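You operate a simulated robot arm through the tools that you are given. There is no shell and no other tool. Be economical: measure what you need, move in short steps, check, and stop when the job is done.

Carry out the task below with a simulated robot arm. There is one attempt and no reset: what you move stays moved.

TASK
Take the extinguisher two and put it on top of the green cable coil.
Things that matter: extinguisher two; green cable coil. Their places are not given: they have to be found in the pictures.

Only the result counts: the job must be done as asked and must still hold three seconds after the hand-in. Knocking over, shifting, dropping, spilling or breaking anything else fails it.

THE ROBOT
A 7-joint arm with a two-finger parallel gripper, fixed in place. Base frame: the origin is at the foot of the arm, x ahead of it, y to its left, z up; the work surface is at about z = 0. Readings come in cm, degrees, newtons and seconds.
With the tool pointing down near the work surface it reaches from about 24 to 62 cm from the base axis. Its first joint turns from -66.0 to 66.0 degrees. Payload 2.6 kg.
The tool frame sits at the grasp point between the pads (the TCP): z along the fingers, y along the line on which they close. The tips reach 3 cm beyond it. Largest opening 9.4 cm; finger width 2.8, thickness 1; the body of the gripper, 5 by 9.6 cm, starts 5.5 cm behind the TCP.
Orientation is that of the tool frame in the base frame, as a unit quaternion [w, x, y, z]. With the fingers straight down and closing along the base's y, the tool's x points along the base's -x, its y along +y and its z along -z.

THE INTERFACE
- The arm moves only by the tool arm_command. Its argument "deltas" is a list of rows, each a list of 3 entries, a list of its own where there are three numbers: the shift along the tool's x, y, z in units of 30 mm (1.0 is 30 mm), then the turn, a rotation vector about the tool's x, y, z in units of 5 degrees (1.0 is 5 degrees), then the finger opening in cm, from 0 to 9.4. In form: [[[x, y, z], [rx, ry, rz], fingers], ...]. A call has 1 to 8 rows; each row shifts and turns the commanded pose from where the row before left it, along the tool's axes as they then stand. A call with a number of a shift or a turn outside -1 to 1 is refused whole. Rows are played at 5 a second. More than 5 cm and 8.6 degrees between two rows, or a gripper value outside its range, and nothing of the call is played. A pose out of reach is approached as far as the arm can. The call stops where the force on the tool passes 40 N (or 10 N more than at its start, if that is more) or the arm is blocked; 0.2 s more then pass. The fingers move at their own pace (about 7.2 cm/s each) and stop on an object; they squeeze with about 21 N. The grip force told is the motor's: it shows also when the fingers shut on nothing. Time passes only in rows, and 0.2 s behind the last, so rows that do not move let the fingers close. The reply holds the time, the measured pose of the TCP, the force on the tool along the base axes, the opening and the grip force, in the units named above and with some noise, and new pictures: "pictures" is both (left out), scene, wrist or none.
- Cameras (640 x 400 px; columns grow to the right, rows downward): "scene" is fixed at [5.74, 46.83, 55.32]; the picture's right is [-0.39, -0.92, 0.00], its down [-0.62, 0.26, -0.74] and it looks along [0.68, -0.28, -0.67] (base axes); focal length 315 px, centre (320, 200). "wrist" rides on the gripper at [-3.7, 0, -5.8] in the tool frame; the picture's right is [0.00, -1.00, 0.00], its down [0.97, 0.00, -0.24] and it looks along [0.24, 0.00, 0.97] (tool axes); focal length 218 px, centre (320, 200).
- measure_at(camera, pixels): for up to 12 pixels [column, row] of the newest picture of that camera ("zoom" is the newest enlarged one), the place [x, y, z] in the base frame of the surface seen there, good to about 0.2 cm. It takes no simulated time.
- inspect(camera, box): a new picture of the part [left, top, right, bottom] of that camera's present view, enlarged. It takes no simulated time.
- finish_job(): hands the job in; it is judged then, once.

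Go step by step. Measure first, check grasps and placings, and put right what went wrong. The budget is 60 turns and 120 pictures, counting those below and the enlarged ones. Unless the task says otherwise, let go and move clear before handing in, and close with one line.

The tools are called as name(argument=value, ...) on one line, values as JSON. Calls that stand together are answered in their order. arm_command: Moves the arm, as the interface text tells. Its arguments: {"type":"object","properties":{"deltas":{"type":"array","items":{"type":"array"}},"pictures":{"type":"string","enum":["both","scene","wrist","none"]}},"required":["deltas"]} The other tools are called the same way: measure_at (camera, pixels) gives the place of the surface under pixels of a picture; inspect (camera, box) takes an enlarged picture of a part of a camera's view; finish_job () hands the job in.

At the start:

```text
clock: 0.0
tcp_pos: [32.88, 17.65, 33.93]
tcp_rot: [0.0, 0.001, 1.0, 0.0]
ft_force: [0.7, 0.3, 0.2]
gripper_width: 9.4
gripper_force: 0.1
```

scene: 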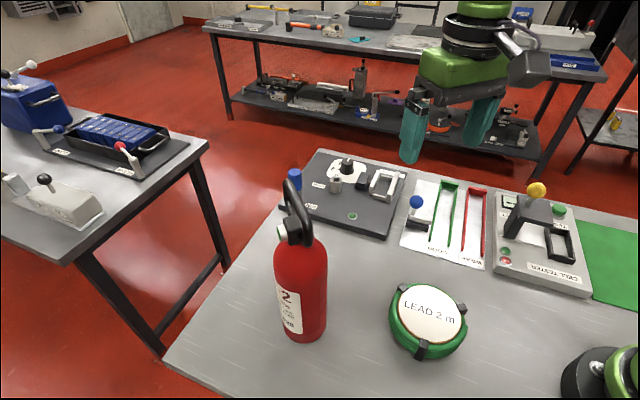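
wrist: 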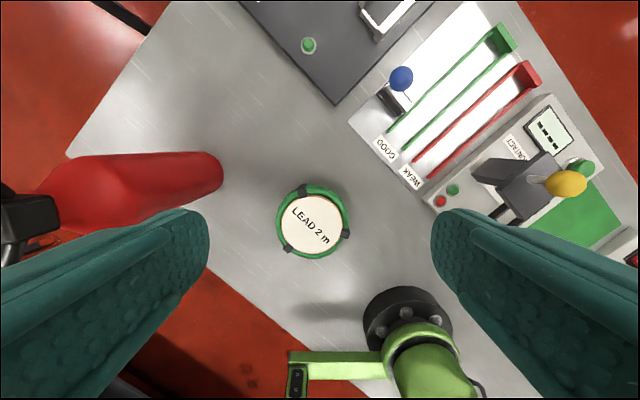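

The extinguisher with label "2" stands at about (300,290) in the scene, and the green coil is at (428,320). I measure points on both.

measure_at(camera="scene", pixels=[[300, 255], [305, 290], [305, 338], [280, 300], [324, 300], [298, 225], [292, 190], [432, 312], [405, 300], [460, 325], [430, 350], [350, 340]])

inspect(camera="scene", box=[240, 160, 480, 370])

measure_at(camera="wrist", pixels=[[314, 222], [290, 222], [340, 222], [305, 190], [345, 235], [286, 247], [150, 190], [210, 172], [20, 220], [60, 190]])

```text
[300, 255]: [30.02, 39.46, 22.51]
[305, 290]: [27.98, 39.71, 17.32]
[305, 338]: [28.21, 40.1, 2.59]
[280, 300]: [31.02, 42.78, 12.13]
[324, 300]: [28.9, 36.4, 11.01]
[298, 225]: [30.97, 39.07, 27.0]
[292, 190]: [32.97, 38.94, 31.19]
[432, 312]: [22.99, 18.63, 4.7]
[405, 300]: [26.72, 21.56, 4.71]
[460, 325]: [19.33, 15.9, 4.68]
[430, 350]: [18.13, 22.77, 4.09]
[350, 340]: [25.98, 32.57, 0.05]
```

```text
1.90 times, centred on (360, 265) of scene
```

zoom: 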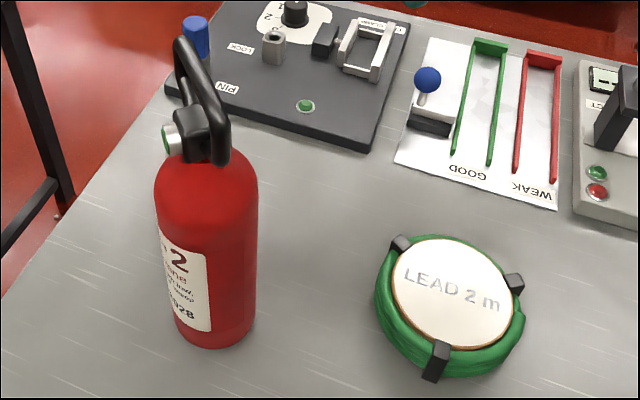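

```text
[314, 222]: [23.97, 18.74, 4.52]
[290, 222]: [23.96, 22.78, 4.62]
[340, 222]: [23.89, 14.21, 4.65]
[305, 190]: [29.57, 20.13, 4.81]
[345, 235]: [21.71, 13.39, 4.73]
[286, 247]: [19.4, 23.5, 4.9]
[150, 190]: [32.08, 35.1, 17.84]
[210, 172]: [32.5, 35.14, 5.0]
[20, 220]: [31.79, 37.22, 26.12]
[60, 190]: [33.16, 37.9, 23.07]
```

The body is about 7 cm wide, centred near (31.5, 39), with a black valve and handle from about z 23 to 32. The coil centre is near (23.8, 18.6), with its top at z 4.7. A grasp from above on the valve head looks possible, so I measure the head.

inspect(camera="scene", box=[260, 165, 340, 260])

inspect(camera="wrist", box=[0, 130, 240, 280])

```text
4.21 times, centred on (300, 212) of scene
```

zoom: 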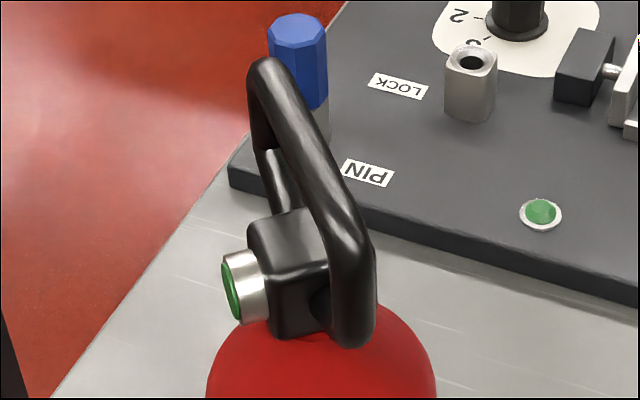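

```text
2.67 times, centred on (120, 205) of wrist
```

zoom: 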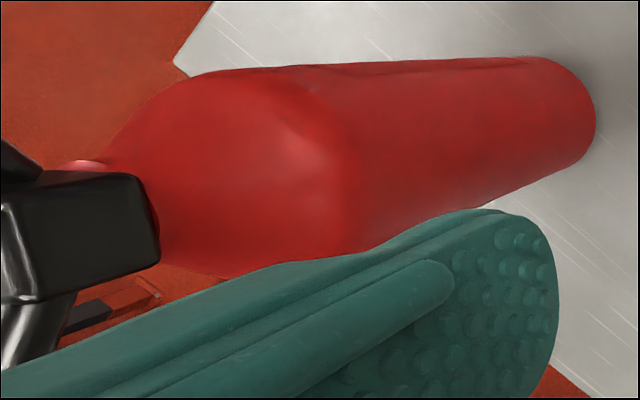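

The handle is a black loop beside or over a block-shaped valve. I measure points along it.

measure_at(camera="scene", pixels=[[287.6, 180], [297, 199], [302, 210], [308.3, 226], [307, 243], [291, 218], [299, 216], [293, 235], [279, 233], [285, 208], [283, 195], [304, 222]])

```text
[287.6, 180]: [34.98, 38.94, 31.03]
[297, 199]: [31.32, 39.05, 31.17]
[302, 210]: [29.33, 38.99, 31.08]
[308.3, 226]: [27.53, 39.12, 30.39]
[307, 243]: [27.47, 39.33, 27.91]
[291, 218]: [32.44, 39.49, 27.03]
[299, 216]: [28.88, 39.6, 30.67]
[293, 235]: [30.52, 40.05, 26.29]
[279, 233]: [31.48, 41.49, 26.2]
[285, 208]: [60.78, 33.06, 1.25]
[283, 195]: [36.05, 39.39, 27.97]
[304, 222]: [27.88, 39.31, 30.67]
```

The handle bar runs along x from 27 to 36 at y≈39, with its top at z 31.1, and it sits centred over the body at (31.7, 39.0). The present orientation, closing along y, suits it. I go up and across.

arm_command(deltas=[[[0, 0, -1], [0, 0, 0], 9.4], [[0, 0, -1], [0, 0, 0], 9.4], [[0.1, 1, 0], [0, 0, 0], 9.4], [[0.1, 1, 0], [0, 0, 0], 9.4], [[0.1, 1, 0], [0, 0, 0], 9.4], [[0.1, 1, 0], [0, 0, 0], 9.4], [[0, 1, 0], [0, 0, 0], 9.4], [[0, 1, 0], [0, 0, 0], 9.4]], pictures="none")

arm_command(deltas=[[[0, 1, 0], [0, 0, 0], 9.4], [[0, 0.1, 0], [0, 0, 0], 9.4], [[0, 0, 0], [0, 0, 0], 9.4]])

```text
clock: 1.8
tcp_pos: [31.76, 35.96, 39.69]
tcp_rot: [-0.001, 0.0, 1.0, 0.0]
ft_force: [-0.2, 0.0, 0.5]
gripper_width: 9.38
gripper_force: 0.0
```

```text
clock: 2.6
tcp_pos: [31.41, 37.95, 39.48]
tcp_rot: [0.001, 0.0, 1.0, 0.0]
ft_force: [0.3, -0.8, 0.0]
gripper_width: 9.42
gripper_force: 0.1
out of reach, approached as far as the arm can: row 1
```

scene: 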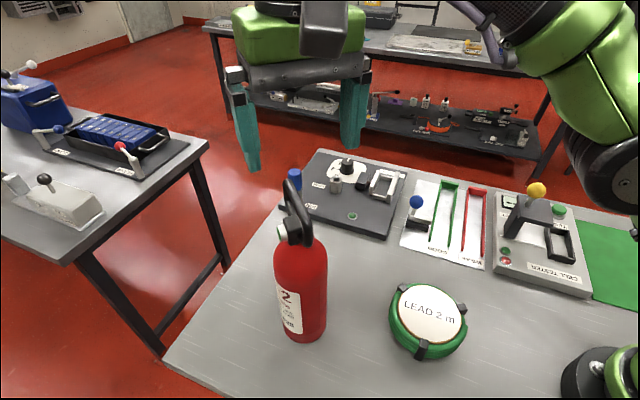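
wrist: 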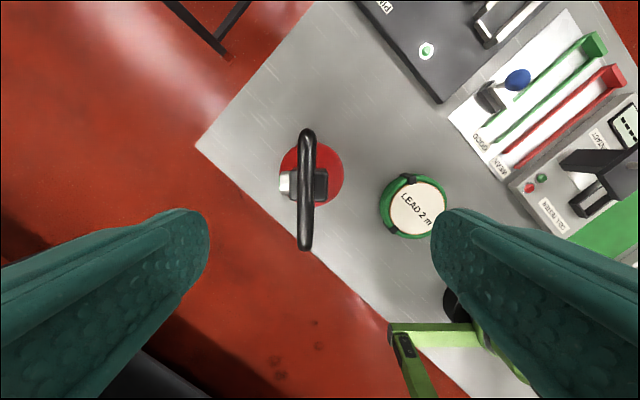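

The reach is at its limit at this height, so I descend a little and shift to y≈39. The handle bar at (306,190) lies between the fingers, and I check it with a measurement.

measure_at(camera="wrist", pixels=[[306, 145], [306, 190], [305, 240], [320, 180], [285, 183], [293, 183]])

arm_command(deltas=[[[0, 0, 0.6], [0, 0, 0], 9.4], [[0, 0, 0.6], [0, 0, 0], 9.4], [[0, 0, 0], [0, 0, 0], 9.4]], pictures="wrist")

```text
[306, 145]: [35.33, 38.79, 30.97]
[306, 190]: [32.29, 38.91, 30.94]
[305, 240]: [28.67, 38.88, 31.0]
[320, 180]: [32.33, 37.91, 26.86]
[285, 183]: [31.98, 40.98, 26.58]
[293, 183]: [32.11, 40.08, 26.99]
```

```text
clock: 3.4
tcp_pos: [31.54, 37.92, 35.88]
tcp_rot: [-0.001, 0.0, 1.0, -0.001]
ft_force: [0.6, -0.4, -0.8]
gripper_width: 9.4
gripper_force: 0.0
```

wrist: 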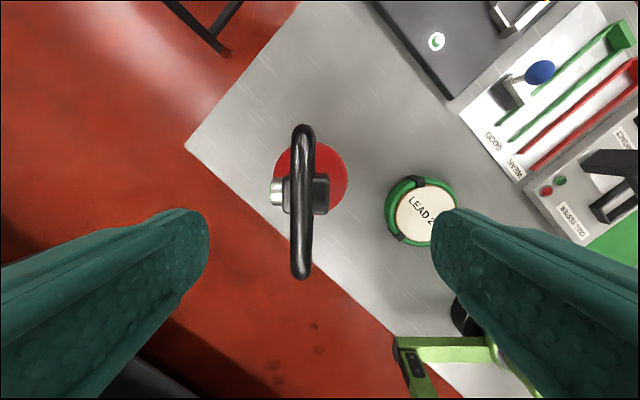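

The commanded pose took hold again. I shift to y 38.9 and descend to z≈30.2, with the tips staying above the valve block (z 27).

arm_command(deltas=[[[-0.05, 0.33, 0], [0, 0, 0], 9.4], [[0, 0, 0.5], [0, 0, 0], 9.4], [[0, 0, 0.5], [0, 0, 0], 9.4], [[0, 0, 0.5], [0, 0, 0], 9.4], [[0, 0, 0.35], [0, 0, 0], 9.4], [[0, 0, 0], [0, 0, 0], 9.4]])

```text
clock: 4.8
tcp_pos: [31.55, 38.79, 30.44]
tcp_rot: [0.0, 0.001, 1.0, 0.0]
ft_force: [0.3, 0.0, -0.2]
gripper_width: 9.41
gripper_force: 0.1
```

scene: 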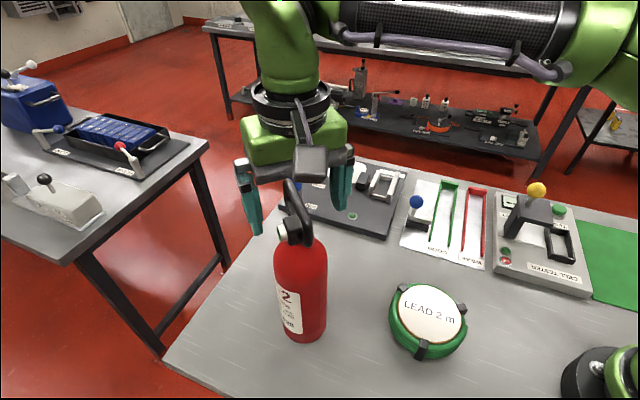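
wrist: 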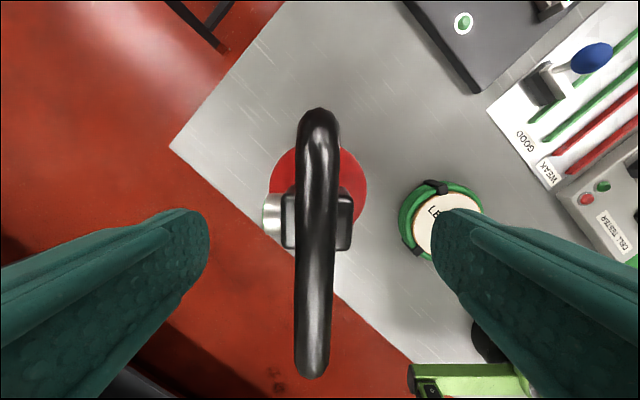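

The bar is centred between the pads, so I close the fingers.

arm_command(deltas=[[[0, 0.03, 0.05], [0, 0, 0], 5], [[0, 0, 0], [0, 0, 0], 2.5], [[0, 0, 0], [0, 0, 0], 0], [[0, 0, 0], [0, 0, 0], 0], [[0, 0, 0], [0, 0, 0], 0]], pictures="wrist")

```text
clock: 6.0
tcp_pos: [31.54, 38.76, 30.25]
tcp_rot: [-0.001, -0.001, 1.0, -0.001]
ft_force: [-1.5, -0.9, 0.7]
gripper_width: 1.63
gripper_force: 21.1
```

wrist: 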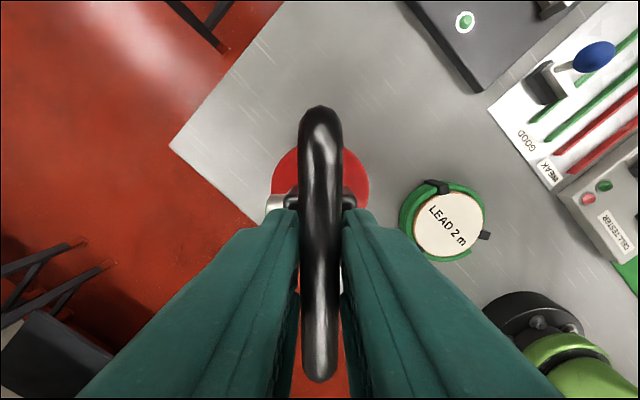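

The bar is gripped (opening 1.63, force 21). I lift slowly by 3 cm.

arm_command(deltas=[[[0, 0, -0.25], [0, 0, 0], 0], [[0, 0, -0.25], [0, 0, 0], 0], [[0, 0, -0.25], [0, 0, 0], 0], [[0, 0, -0.25], [0, 0, 0], 0], [[0, 0, 0], [0, 0, 0], 0]])

```text
clock: 7.2
tcp_pos: [31.59, 38.91, 33.25]
tcp_rot: [0.0, 0.0, 1.0, -0.001]
ft_force: [1.4, -0.2, -17.6]
gripper_width: 1.65
gripper_force: 20.2
```

scene: 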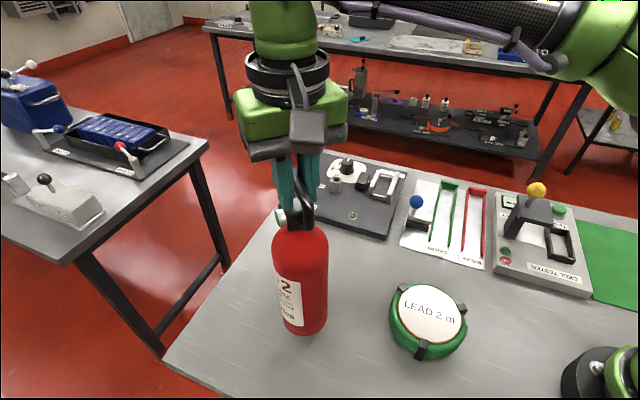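
wrist: 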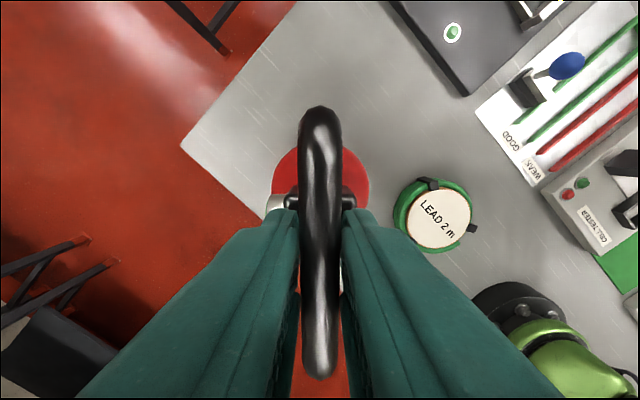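

It holds (17.6 N) and hangs upright. I continue up while moving inward, and re-measure the coil.

measure_at(camera="wrist", pixels=[[432, 183], [472, 229], [411, 240], [441, 213], [408, 214], [471, 213], [441, 188], [441, 240]])

arm_command(deltas=[[[0, -0.2, -0.25], [0, 0, 0], 0], [[0, -0.3, -0.25], [0, 0, 0], 0], [[0.1, -0.4, -0.25], [0, 0, 0], 0], [[0.1, -0.4, -0.25], [0, 0, 0], 0], [[0.1, -0.4, -0.25], [0, 0, 0], 0], [[0.1, -0.4, -0.25], [0, 0, 0], 0], [[0.1, -0.3, -0.1], [0, 0, 0], 0], [[0.1, -0.2, -0.1], [0, 0, 0], 0]], pictures="scene")

```text
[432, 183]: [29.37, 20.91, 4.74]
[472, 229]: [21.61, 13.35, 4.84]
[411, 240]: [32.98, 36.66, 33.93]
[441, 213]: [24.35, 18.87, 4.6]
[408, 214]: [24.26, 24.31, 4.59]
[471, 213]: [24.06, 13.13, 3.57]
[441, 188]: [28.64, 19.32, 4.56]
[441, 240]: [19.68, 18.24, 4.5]
```

```text
clock: 9.0
tcp_pos: [29.75, 31.15, 38.29]
tcp_rot: [0.001, 0.0, 1.0, 0.0]
ft_force: [-0.3, 0.2, -16.9]
gripper_width: 1.66
gripper_force: 20.8
```

scene: 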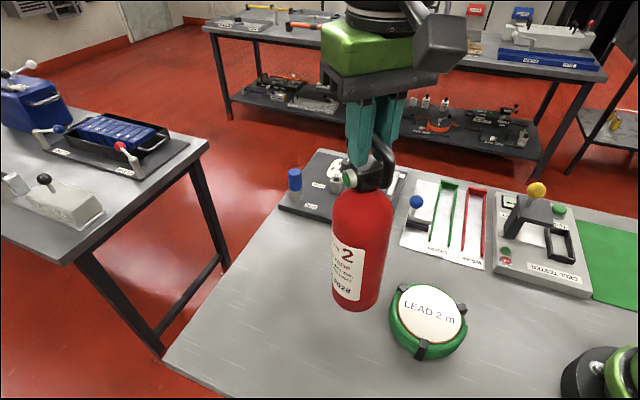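

It is carried well and clear. I measure the coil rim and clips in the scene to fix its centre.

inspect(camera="scene", box=[380, 270, 480, 370])

```text
4.00 times, centred on (430, 320) of scene
```

zoom: 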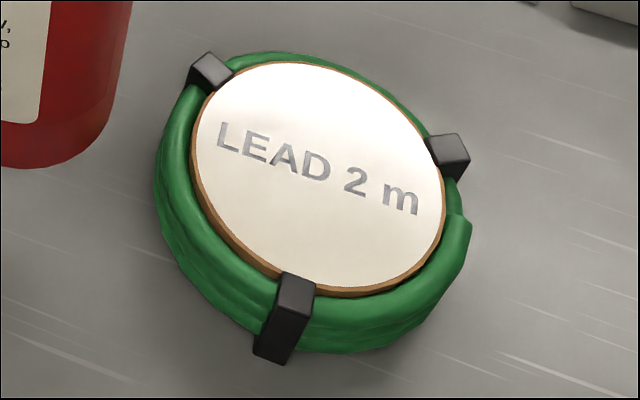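

measure_at(camera="zoom", pixels=[[202, 140], [438, 215], [305, 66], [330, 285], [212, 70], [447, 145], [297, 290], [318, 178], [230, 225], [405, 120], [235, 90], [395, 265]])

```text
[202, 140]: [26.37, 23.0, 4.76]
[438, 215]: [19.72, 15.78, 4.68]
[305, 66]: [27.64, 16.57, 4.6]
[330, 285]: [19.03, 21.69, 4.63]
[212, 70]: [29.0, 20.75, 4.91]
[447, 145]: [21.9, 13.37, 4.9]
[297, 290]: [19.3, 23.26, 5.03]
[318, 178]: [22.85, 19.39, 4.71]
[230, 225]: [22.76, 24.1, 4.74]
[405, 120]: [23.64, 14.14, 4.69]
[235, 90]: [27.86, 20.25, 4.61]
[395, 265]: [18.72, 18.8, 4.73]
```

The disc centre is (23.3, 19.2), radius about 5, top z 4.7 and clips up to 5.0. I move the TCP to (23.15, 19.05).

arm_command(deltas=[[[0.15, -0.3, 0], [0, 0, 0], 0], [[0.3, -0.55, 0], [0, 0, 0], 0], [[0.35, -0.6, 0], [0, 0, 0], 0], [[0.35, -0.6, 0], [0, 0, 0], 0], [[0.35, -0.6, 0], [0, 0, 0], 0], [[0.3, -0.6, 0], [0, 0, 0], 0], [[0.25, -0.5, 0], [0, 0, 0], 0], [[0.15, -0.28, 0], [0, 0, 0], 0]], pictures="none")

arm_command(deltas=[[[0, 0, 0], [0, 0, 0], 0], [[0, 0, 0], [0, 0, 0], 0]])

```text
clock: 10.8
tcp_pos: [23.21, 19.0, 38.4]
tcp_rot: [0.0, -0.001, 1.0, -0.001]
ft_force: [-0.8, -1.2, -18.0]
gripper_width: 1.18
gripper_force: 20.8
```

```text
clock: 11.4
tcp_pos: [23.13, 19.17, 38.35]
tcp_rot: [0.0, -0.001, 1.0, 0.0]
ft_force: [0.0, 0.6, -17.2]
gripper_width: 1.19
gripper_force: 21.2
```

scene: 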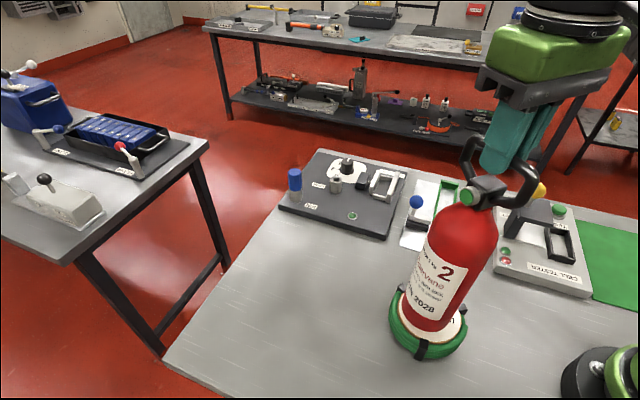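
wrist: 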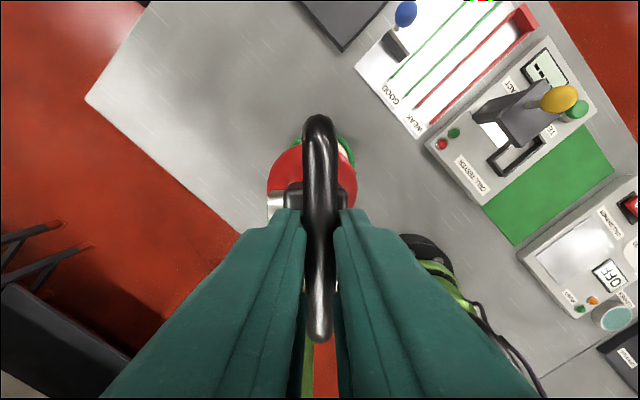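

The opening fell from 1.65 to 1.19, and in the wrist picture the handle looks smaller, ending at row 340 instead of 380. It may be slipping down, so I measure quickly.

measure_at(camera="wrist", pixels=[[318, 125], [320, 180], [320, 325]])

measure_at(camera="scene", pixels=[[428, 300], [456, 300], [430, 320], [440, 325], [452, 322], [450, 230], [490, 230], [470, 145], [485, 190], [528, 180], [522, 205], [470, 235]])

inspect(camera="scene", box=[380, 120, 560, 370])

```text
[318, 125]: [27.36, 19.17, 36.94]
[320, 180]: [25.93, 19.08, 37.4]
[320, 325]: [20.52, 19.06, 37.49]
```

```text
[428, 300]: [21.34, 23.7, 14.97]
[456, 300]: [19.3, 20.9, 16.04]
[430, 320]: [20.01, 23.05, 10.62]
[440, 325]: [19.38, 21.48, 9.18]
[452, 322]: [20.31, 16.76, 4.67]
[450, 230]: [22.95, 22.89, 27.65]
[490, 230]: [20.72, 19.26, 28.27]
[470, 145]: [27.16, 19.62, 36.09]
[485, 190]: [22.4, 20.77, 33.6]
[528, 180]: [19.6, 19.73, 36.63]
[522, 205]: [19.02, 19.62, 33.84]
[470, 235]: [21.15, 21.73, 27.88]
```

```text
1.60 times, centred on (470, 245) of scene
```

zoom: 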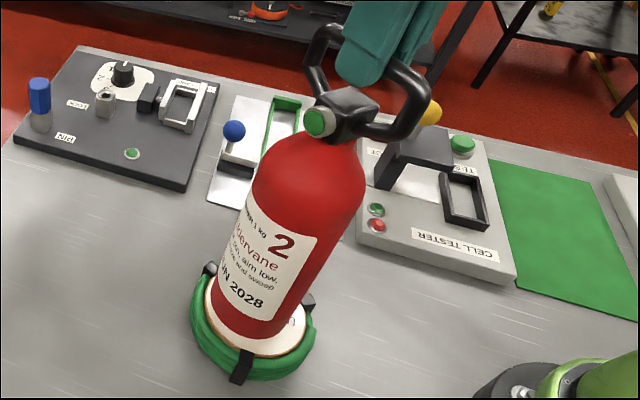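

The handle slid down about 1.75 cm in the pads (its top is now at z 37.45) and the body may be slightly tilted. The hold is steady for now. I sample the body at several heights to get its axis.

measure_at(camera="zoom", pixels=[[265, 180], [300, 190], [340, 200], [245, 225], [280, 235], [315, 245], [222, 280], [255, 290], [290, 300], [220, 310], [245, 325], [275, 330]])

arm_command(deltas=[[[0, 0, 0], [0, 0, 0], 0]], pictures="none")

```text
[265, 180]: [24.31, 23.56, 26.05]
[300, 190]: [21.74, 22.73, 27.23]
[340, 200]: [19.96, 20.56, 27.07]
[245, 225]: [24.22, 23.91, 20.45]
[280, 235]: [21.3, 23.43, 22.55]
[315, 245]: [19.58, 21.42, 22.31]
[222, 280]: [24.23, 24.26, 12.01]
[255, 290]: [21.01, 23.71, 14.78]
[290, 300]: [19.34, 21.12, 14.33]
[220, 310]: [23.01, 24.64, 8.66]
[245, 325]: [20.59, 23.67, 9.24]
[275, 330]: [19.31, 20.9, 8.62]
```

```text
clock: 11.8
tcp_pos: [23.12, 19.06, 38.33]
tcp_rot: [0.0, 0.0, 1.0, 0.0]
ft_force: [-0.1, -0.9, -17.5]
gripper_width: 1.18
gripper_force: 21.5
```

The fits give a real tilt of about 4° about x: the axis goes from y 19.0 at the handle to about 21 at the bottom. I turn the tool +4° about its x in small rows to set the body upright.

arm_command(deltas=[[[0, 0, 0], [0.15, 0, 0], 0], [[0, 0, 0], [0.15, 0, 0], 0], [[0, 0, 0], [0.2, 0, 0], 0], [[0, 0, 0], [0.15, 0, 0], 0], [[0, 0, 0], [0.15, 0, 0], 0], [[0, 0, 0], [0, 0, 0], 0]], pictures="none")

inspect(camera="scene", box=[380, 120, 560, 370])

measure_at(camera="zoom", pixels=[[275, 185], [300, 190], [340, 200], [255, 225], [280, 235], [315, 245], [235, 280], [265, 290], [295, 300], [240, 310], [260, 320], [280, 325]])

```text
clock: 13.2
tcp_pos: [23.2, 19.02, 38.42]
tcp_rot: [0.0, 0.0, 0.999, -0.035]
ft_force: [-0.5, 0.2, -18.2]
gripper_width: 1.19
gripper_force: 21.2
```

```text
1.60 times, centred on (470, 245) of scene
```

zoom: 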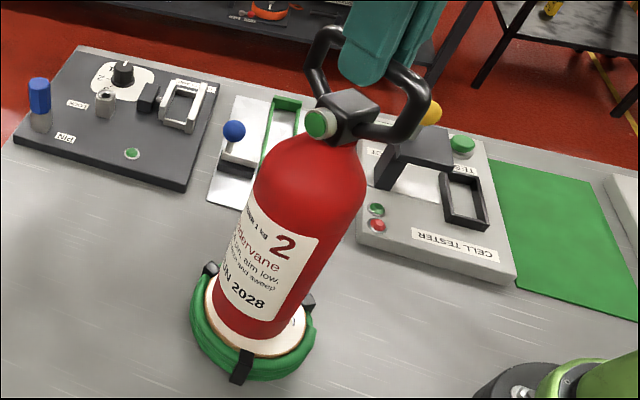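

```text
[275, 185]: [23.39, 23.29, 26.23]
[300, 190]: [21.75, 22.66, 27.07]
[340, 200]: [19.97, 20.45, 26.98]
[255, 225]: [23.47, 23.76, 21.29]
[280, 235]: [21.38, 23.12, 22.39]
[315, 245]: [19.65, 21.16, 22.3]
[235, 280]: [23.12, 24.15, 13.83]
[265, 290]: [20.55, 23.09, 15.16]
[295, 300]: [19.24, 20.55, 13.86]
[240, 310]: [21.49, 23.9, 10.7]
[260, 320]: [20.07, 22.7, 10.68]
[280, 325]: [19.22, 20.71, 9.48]
```

Part of the turn was taken up by pivoting in the grip. The remaining tilt is about 2°, with the bottom centre near y 20.1. I shift 0.5 cm toward -y and lower slowly, since contact should right the body.

arm_command(deltas=[[[0, -0.09, 0], [0, 0, 0], 0], [[0, -0.09, 0], [0, 0, 0], 0], [[0, 0, 0.1], [0, 0, 0], 0], [[0, 0, 0.1], [0, 0, 0], 0], [[0, 0, 0.1], [0, 0, 0], 0], [[0, 0, 0], [0, 0, 0], 0]], pictures="scene")

inspect(camera="scene", box=[380, 120, 560, 370])

measure_at(camera="zoom", pixels=[[255, 225], [280, 235], [320, 245], [235, 280], [265, 290], [295, 300], [240, 310], [260, 320], [280, 325], [310, 60], [405, 75]])

```text
clock: 14.6
tcp_pos: [23.25, 18.36, 37.68]
tcp_rot: [0.001, -0.001, 0.999, -0.036]
ft_force: [-0.4, -0.3, -17.4]
gripper_width: 1.18
gripper_force: 20.8
```

scene: 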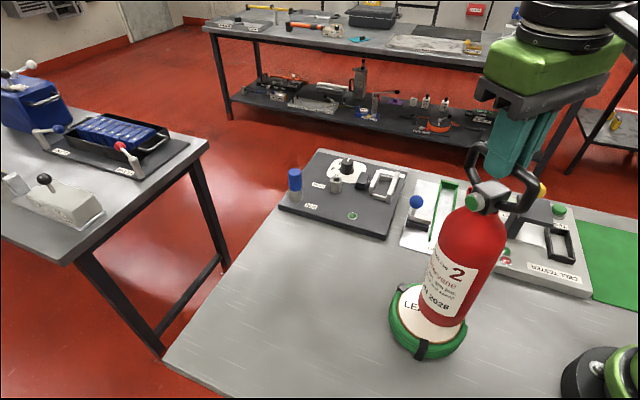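

```text
1.60 times, centred on (470, 245) of scene
```

zoom: 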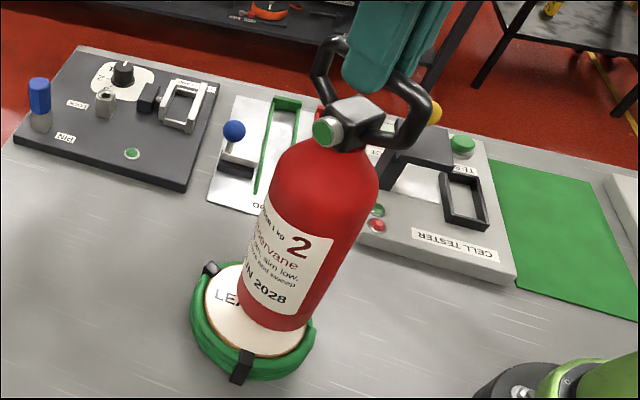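

```text
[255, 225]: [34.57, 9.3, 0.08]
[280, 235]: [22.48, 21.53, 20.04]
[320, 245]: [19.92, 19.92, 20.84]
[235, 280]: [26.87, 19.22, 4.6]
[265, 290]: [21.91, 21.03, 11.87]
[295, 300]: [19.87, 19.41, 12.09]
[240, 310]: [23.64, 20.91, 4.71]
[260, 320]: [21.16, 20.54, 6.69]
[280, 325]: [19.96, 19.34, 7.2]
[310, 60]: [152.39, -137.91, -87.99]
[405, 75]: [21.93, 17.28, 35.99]
```

The body swung the other way: its bottom is now near y 17.4, so it was still pivoting in the grip. I wait a second and measure again.

arm_command(deltas=[[[0, 0, 0], [0, 0, 0], 0], [[0, 0, 0], [0, 0, 0], 0], [[0, 0, 0], [0, 0, 0], 0], [[0, 0, 0], [0, 0, 0], 0]], pictures="none")

inspect(camera="scene", box=[380, 120, 560, 370])

measure_at(camera="zoom", pixels=[[280, 235], [300, 240], [330, 245], [265, 290], [280, 293], [305, 300], [260, 320], [280, 325], [295, 325], [405, 75], [420, 95]])

```text
clock: 15.6
tcp_pos: [23.23, 18.32, 37.59]
tcp_rot: [0.0, 0.0, 0.999, -0.035]
ft_force: [0.7, 0.3, -17.9]
gripper_width: 1.2
gripper_force: 21.2
```

```text
1.60 times, centred on (470, 245) of scene
```

zoom: 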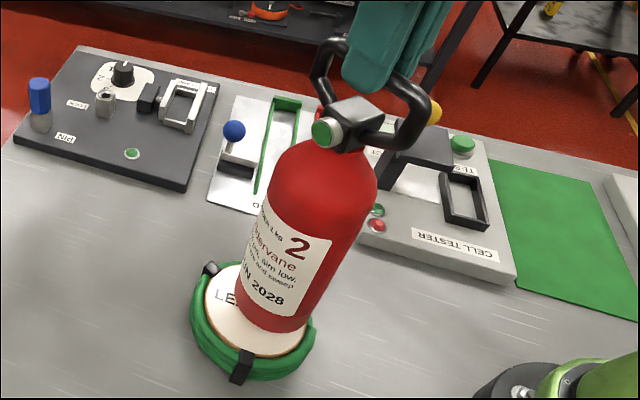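

```text
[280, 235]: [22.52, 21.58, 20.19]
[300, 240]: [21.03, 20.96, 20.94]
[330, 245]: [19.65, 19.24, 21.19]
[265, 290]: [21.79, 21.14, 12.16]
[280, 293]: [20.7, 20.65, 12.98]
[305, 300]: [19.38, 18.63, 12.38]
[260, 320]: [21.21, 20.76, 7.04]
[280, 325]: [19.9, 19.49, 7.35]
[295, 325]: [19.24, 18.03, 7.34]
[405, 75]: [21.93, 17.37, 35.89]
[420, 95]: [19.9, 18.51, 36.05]
```

It is static now: bottom centre about (22.9, 17.4), tilt about 2° the other way, bar at y 18.4. I turn the tool back 2° and shift +1 cm in y, very gently.

arm_command(deltas=[[[0, 0.02, 0], [-0.05, 0, 0], 0], [[0, 0.04, 0], [-0.05, 0, 0], 0], [[0, 0.05, 0], [-0.05, 0, 0], 0], [[0, 0.05, 0], [-0.05, 0, 0], 0], [[-0.03, 0.05, 0], [-0.05, 0, 0], 0], [[-0.03, 0.05, 0], [-0.05, 0, 0], 0], [[-0.03, 0.04, 0], [-0.05, 0, 0], 0], [[0, 0.02, 0], [-0.05, 0, 0], 0]], pictures="none")

arm_command(deltas=[[[0, 0, 0], [0, 0, 0], 0], [[0, 0, 0], [0, 0, 0], 0], [[0, 0, 0], [0, 0, 0], 0]], pictures="none")

inspect(camera="scene", box=[380, 120, 560, 370])

measure_at(camera="zoom", pixels=[[280, 235], [300, 240], [330, 245], [265, 290], [280, 293], [300, 300], [250, 320], [265, 325], [285, 325], [405, 75], [420, 95]])

```text
clock: 17.4
tcp_pos: [23.57, 19.35, 37.46]
tcp_rot: [0.0, 0.0, 1.0, -0.018]
ft_force: [-0.1, 0.4, -16.1]
gripper_width: 1.19
gripper_force: 20.8
```

```text
clock: 18.2
tcp_pos: [23.51, 19.52, 37.41]
tcp_rot: [0.0, 0.0, 1.0, -0.017]
ft_force: [-0.5, -0.8, -14.3]
gripper_width: 1.16
gripper_force: 20.3
```

```text
1.60 times, centred on (470, 245) of scene
```

zoom: 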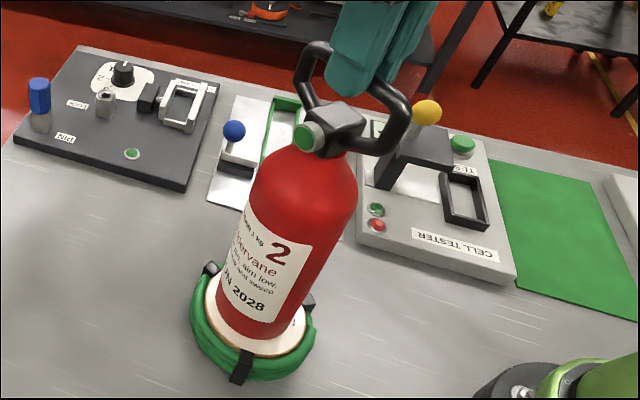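

```text
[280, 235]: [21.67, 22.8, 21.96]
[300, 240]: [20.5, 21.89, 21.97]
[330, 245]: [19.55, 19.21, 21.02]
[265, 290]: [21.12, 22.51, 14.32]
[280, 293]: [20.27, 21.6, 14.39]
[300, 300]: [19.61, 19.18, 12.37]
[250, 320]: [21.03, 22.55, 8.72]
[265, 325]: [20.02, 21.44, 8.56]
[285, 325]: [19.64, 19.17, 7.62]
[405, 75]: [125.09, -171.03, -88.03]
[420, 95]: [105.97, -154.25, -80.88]
```

The body is now upright at about (23.35, 19.5), and the lighter load (14 N) suggests it is starting to touch. I lower in 1.5 mm steps.

arm_command(deltas=[[[0, 0, 0.05], [0, 0, 0], 0], [[0, 0, 0.05], [0, 0, 0], 0], [[0, 0, 0], [0, 0, 0], 0]], pictures="none")

inspect(camera="scene", box=[380, 250, 500, 370])

```text
clock: 19.0
tcp_pos: [23.41, 19.39, 37.29]
tcp_rot: [0.003, -0.002, 1.0, -0.015]
ft_force: [-4.5, 2.7, 17.7]
gripper_width: 1.19
gripper_force: 20.7
```

```text
3.33 times, centred on (440, 310) of scene
```

zoom: 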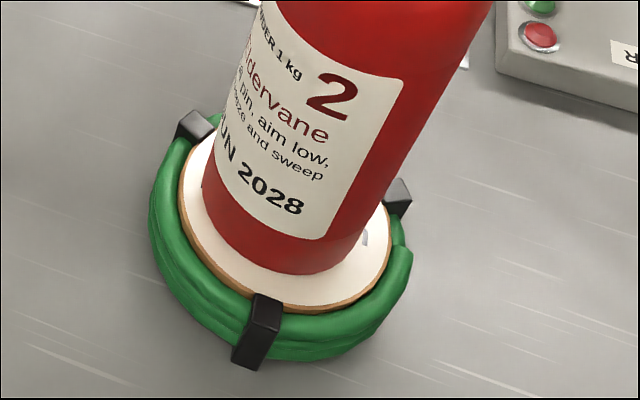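

The base rests fully on the white disc and the force reads +17.7 N (pressing). I ease up slightly to relieve it.

arm_command(deltas=[[[0, 0, -0.03], [0, 0, 0], 0], [[0, 0, -0.02], [0, 0, 0], 0], [[0, 0, 0], [0, 0, 0], 0]], pictures="scene")

```text
clock: 19.8
tcp_pos: [23.45, 19.4, 37.26]
tcp_rot: [0.0, 0.0, 1.0, -0.019]
ft_force: [-0.2, 3.4, 5.8]
gripper_width: 1.17
gripper_force: 21.0
```

scene: 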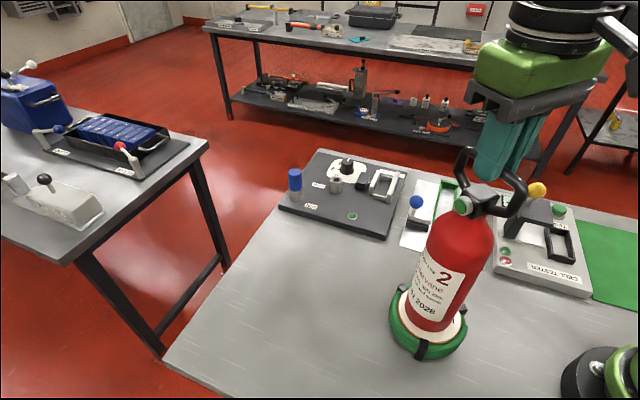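

The force is now small (6 N) and the extinguisher stands upright on the disc. I open the fingers in stages.

arm_command(deltas=[[[0, 0, 0], [0, 0, 0], 1.6], [[0, 0, 0], [0, 0, 0], 2.2], [[0, 0, 0], [0, 0, 0], 3.2], [[0, 0, 0], [0, 0, 0], 4.5], [[0, 0, 0], [0, 0, 0], 4.5]])

```text
clock: 21.0
tcp_pos: [23.44, 19.32, 37.33]
tcp_rot: [0.0, 0.001, 1.0, -0.018]
ft_force: [-0.4, 0.4, 0.8]
gripper_width: 4.53
gripper_force: 0.0
```

scene: 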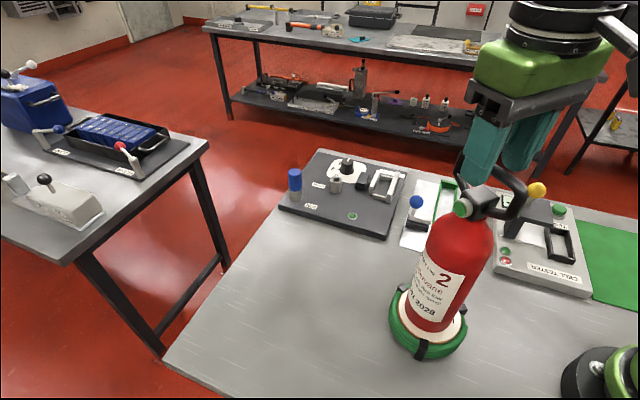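
wrist: 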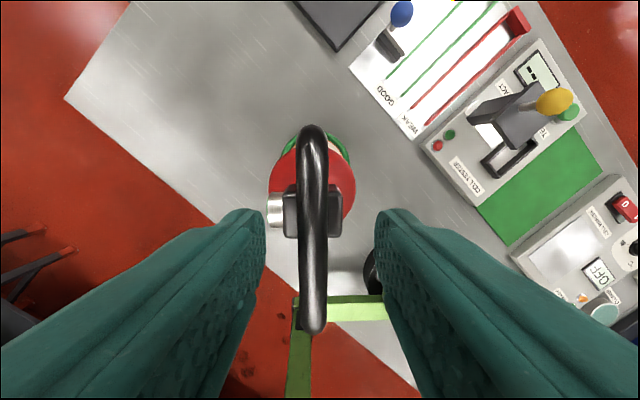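

It stands free with the fingers clear on both sides. I open wider and rise straight up.

arm_command(deltas=[[[0, 0, 0], [0, 0, 0], 6], [[0, 0, -0.3], [0, 0, 0], 6], [[0, 0, -0.6], [0, 0, 0], 6], [[0, 0, -0.8], [0, 0, 0], 6], [[0, 0, -0.8], [0, 0, 0], 6], [[0, 0, 0], [0, 0, 0], 6], [[0, 0, 0], [0, 0, 0], 6]])

inspect(camera="scene", box=[380, 120, 560, 370])

```text
clock: 22.6
tcp_pos: [23.33, 19.61, 45.06]
tcp_rot: [0.0, 0.0, 1.0, -0.016]
ft_force: [0.4, -0.3, -0.7]
gripper_width: 6.01
gripper_force: 0.1
```

scene: 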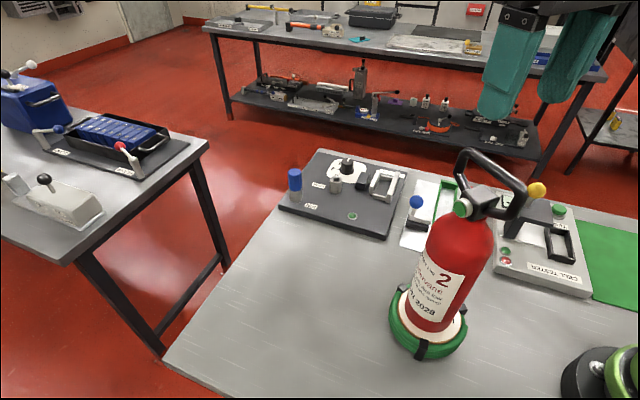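
wrist: 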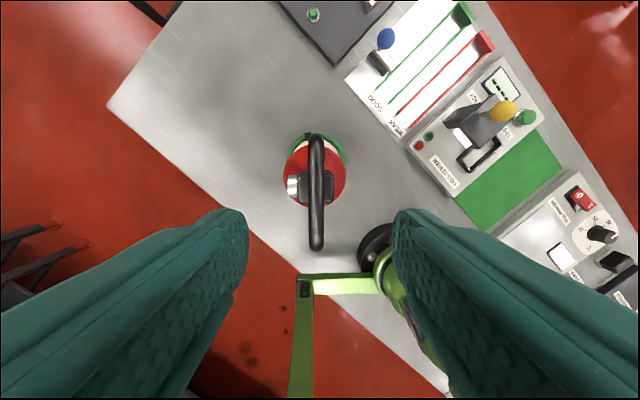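

```text
1.60 times, centred on (470, 245) of scene
```

zoom: 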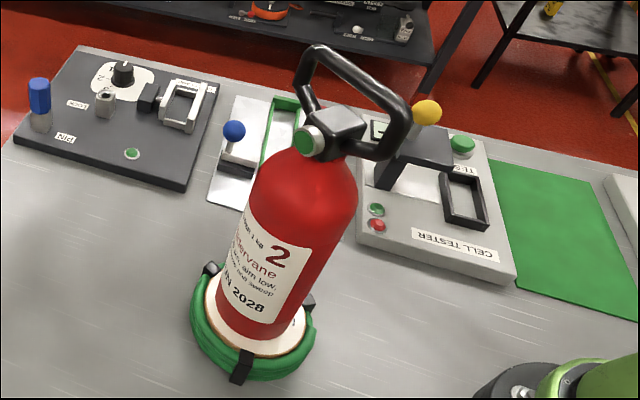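

The extinguisher stands steady and upright on the coil, the gripper is clear above it, and the coil has not moved. I hand in.

finish_job()

```text
The job is handed in.
```

Extinguisher two is standing upright on top of the green cable coil, released with the gripper clear, and the job is handed in.
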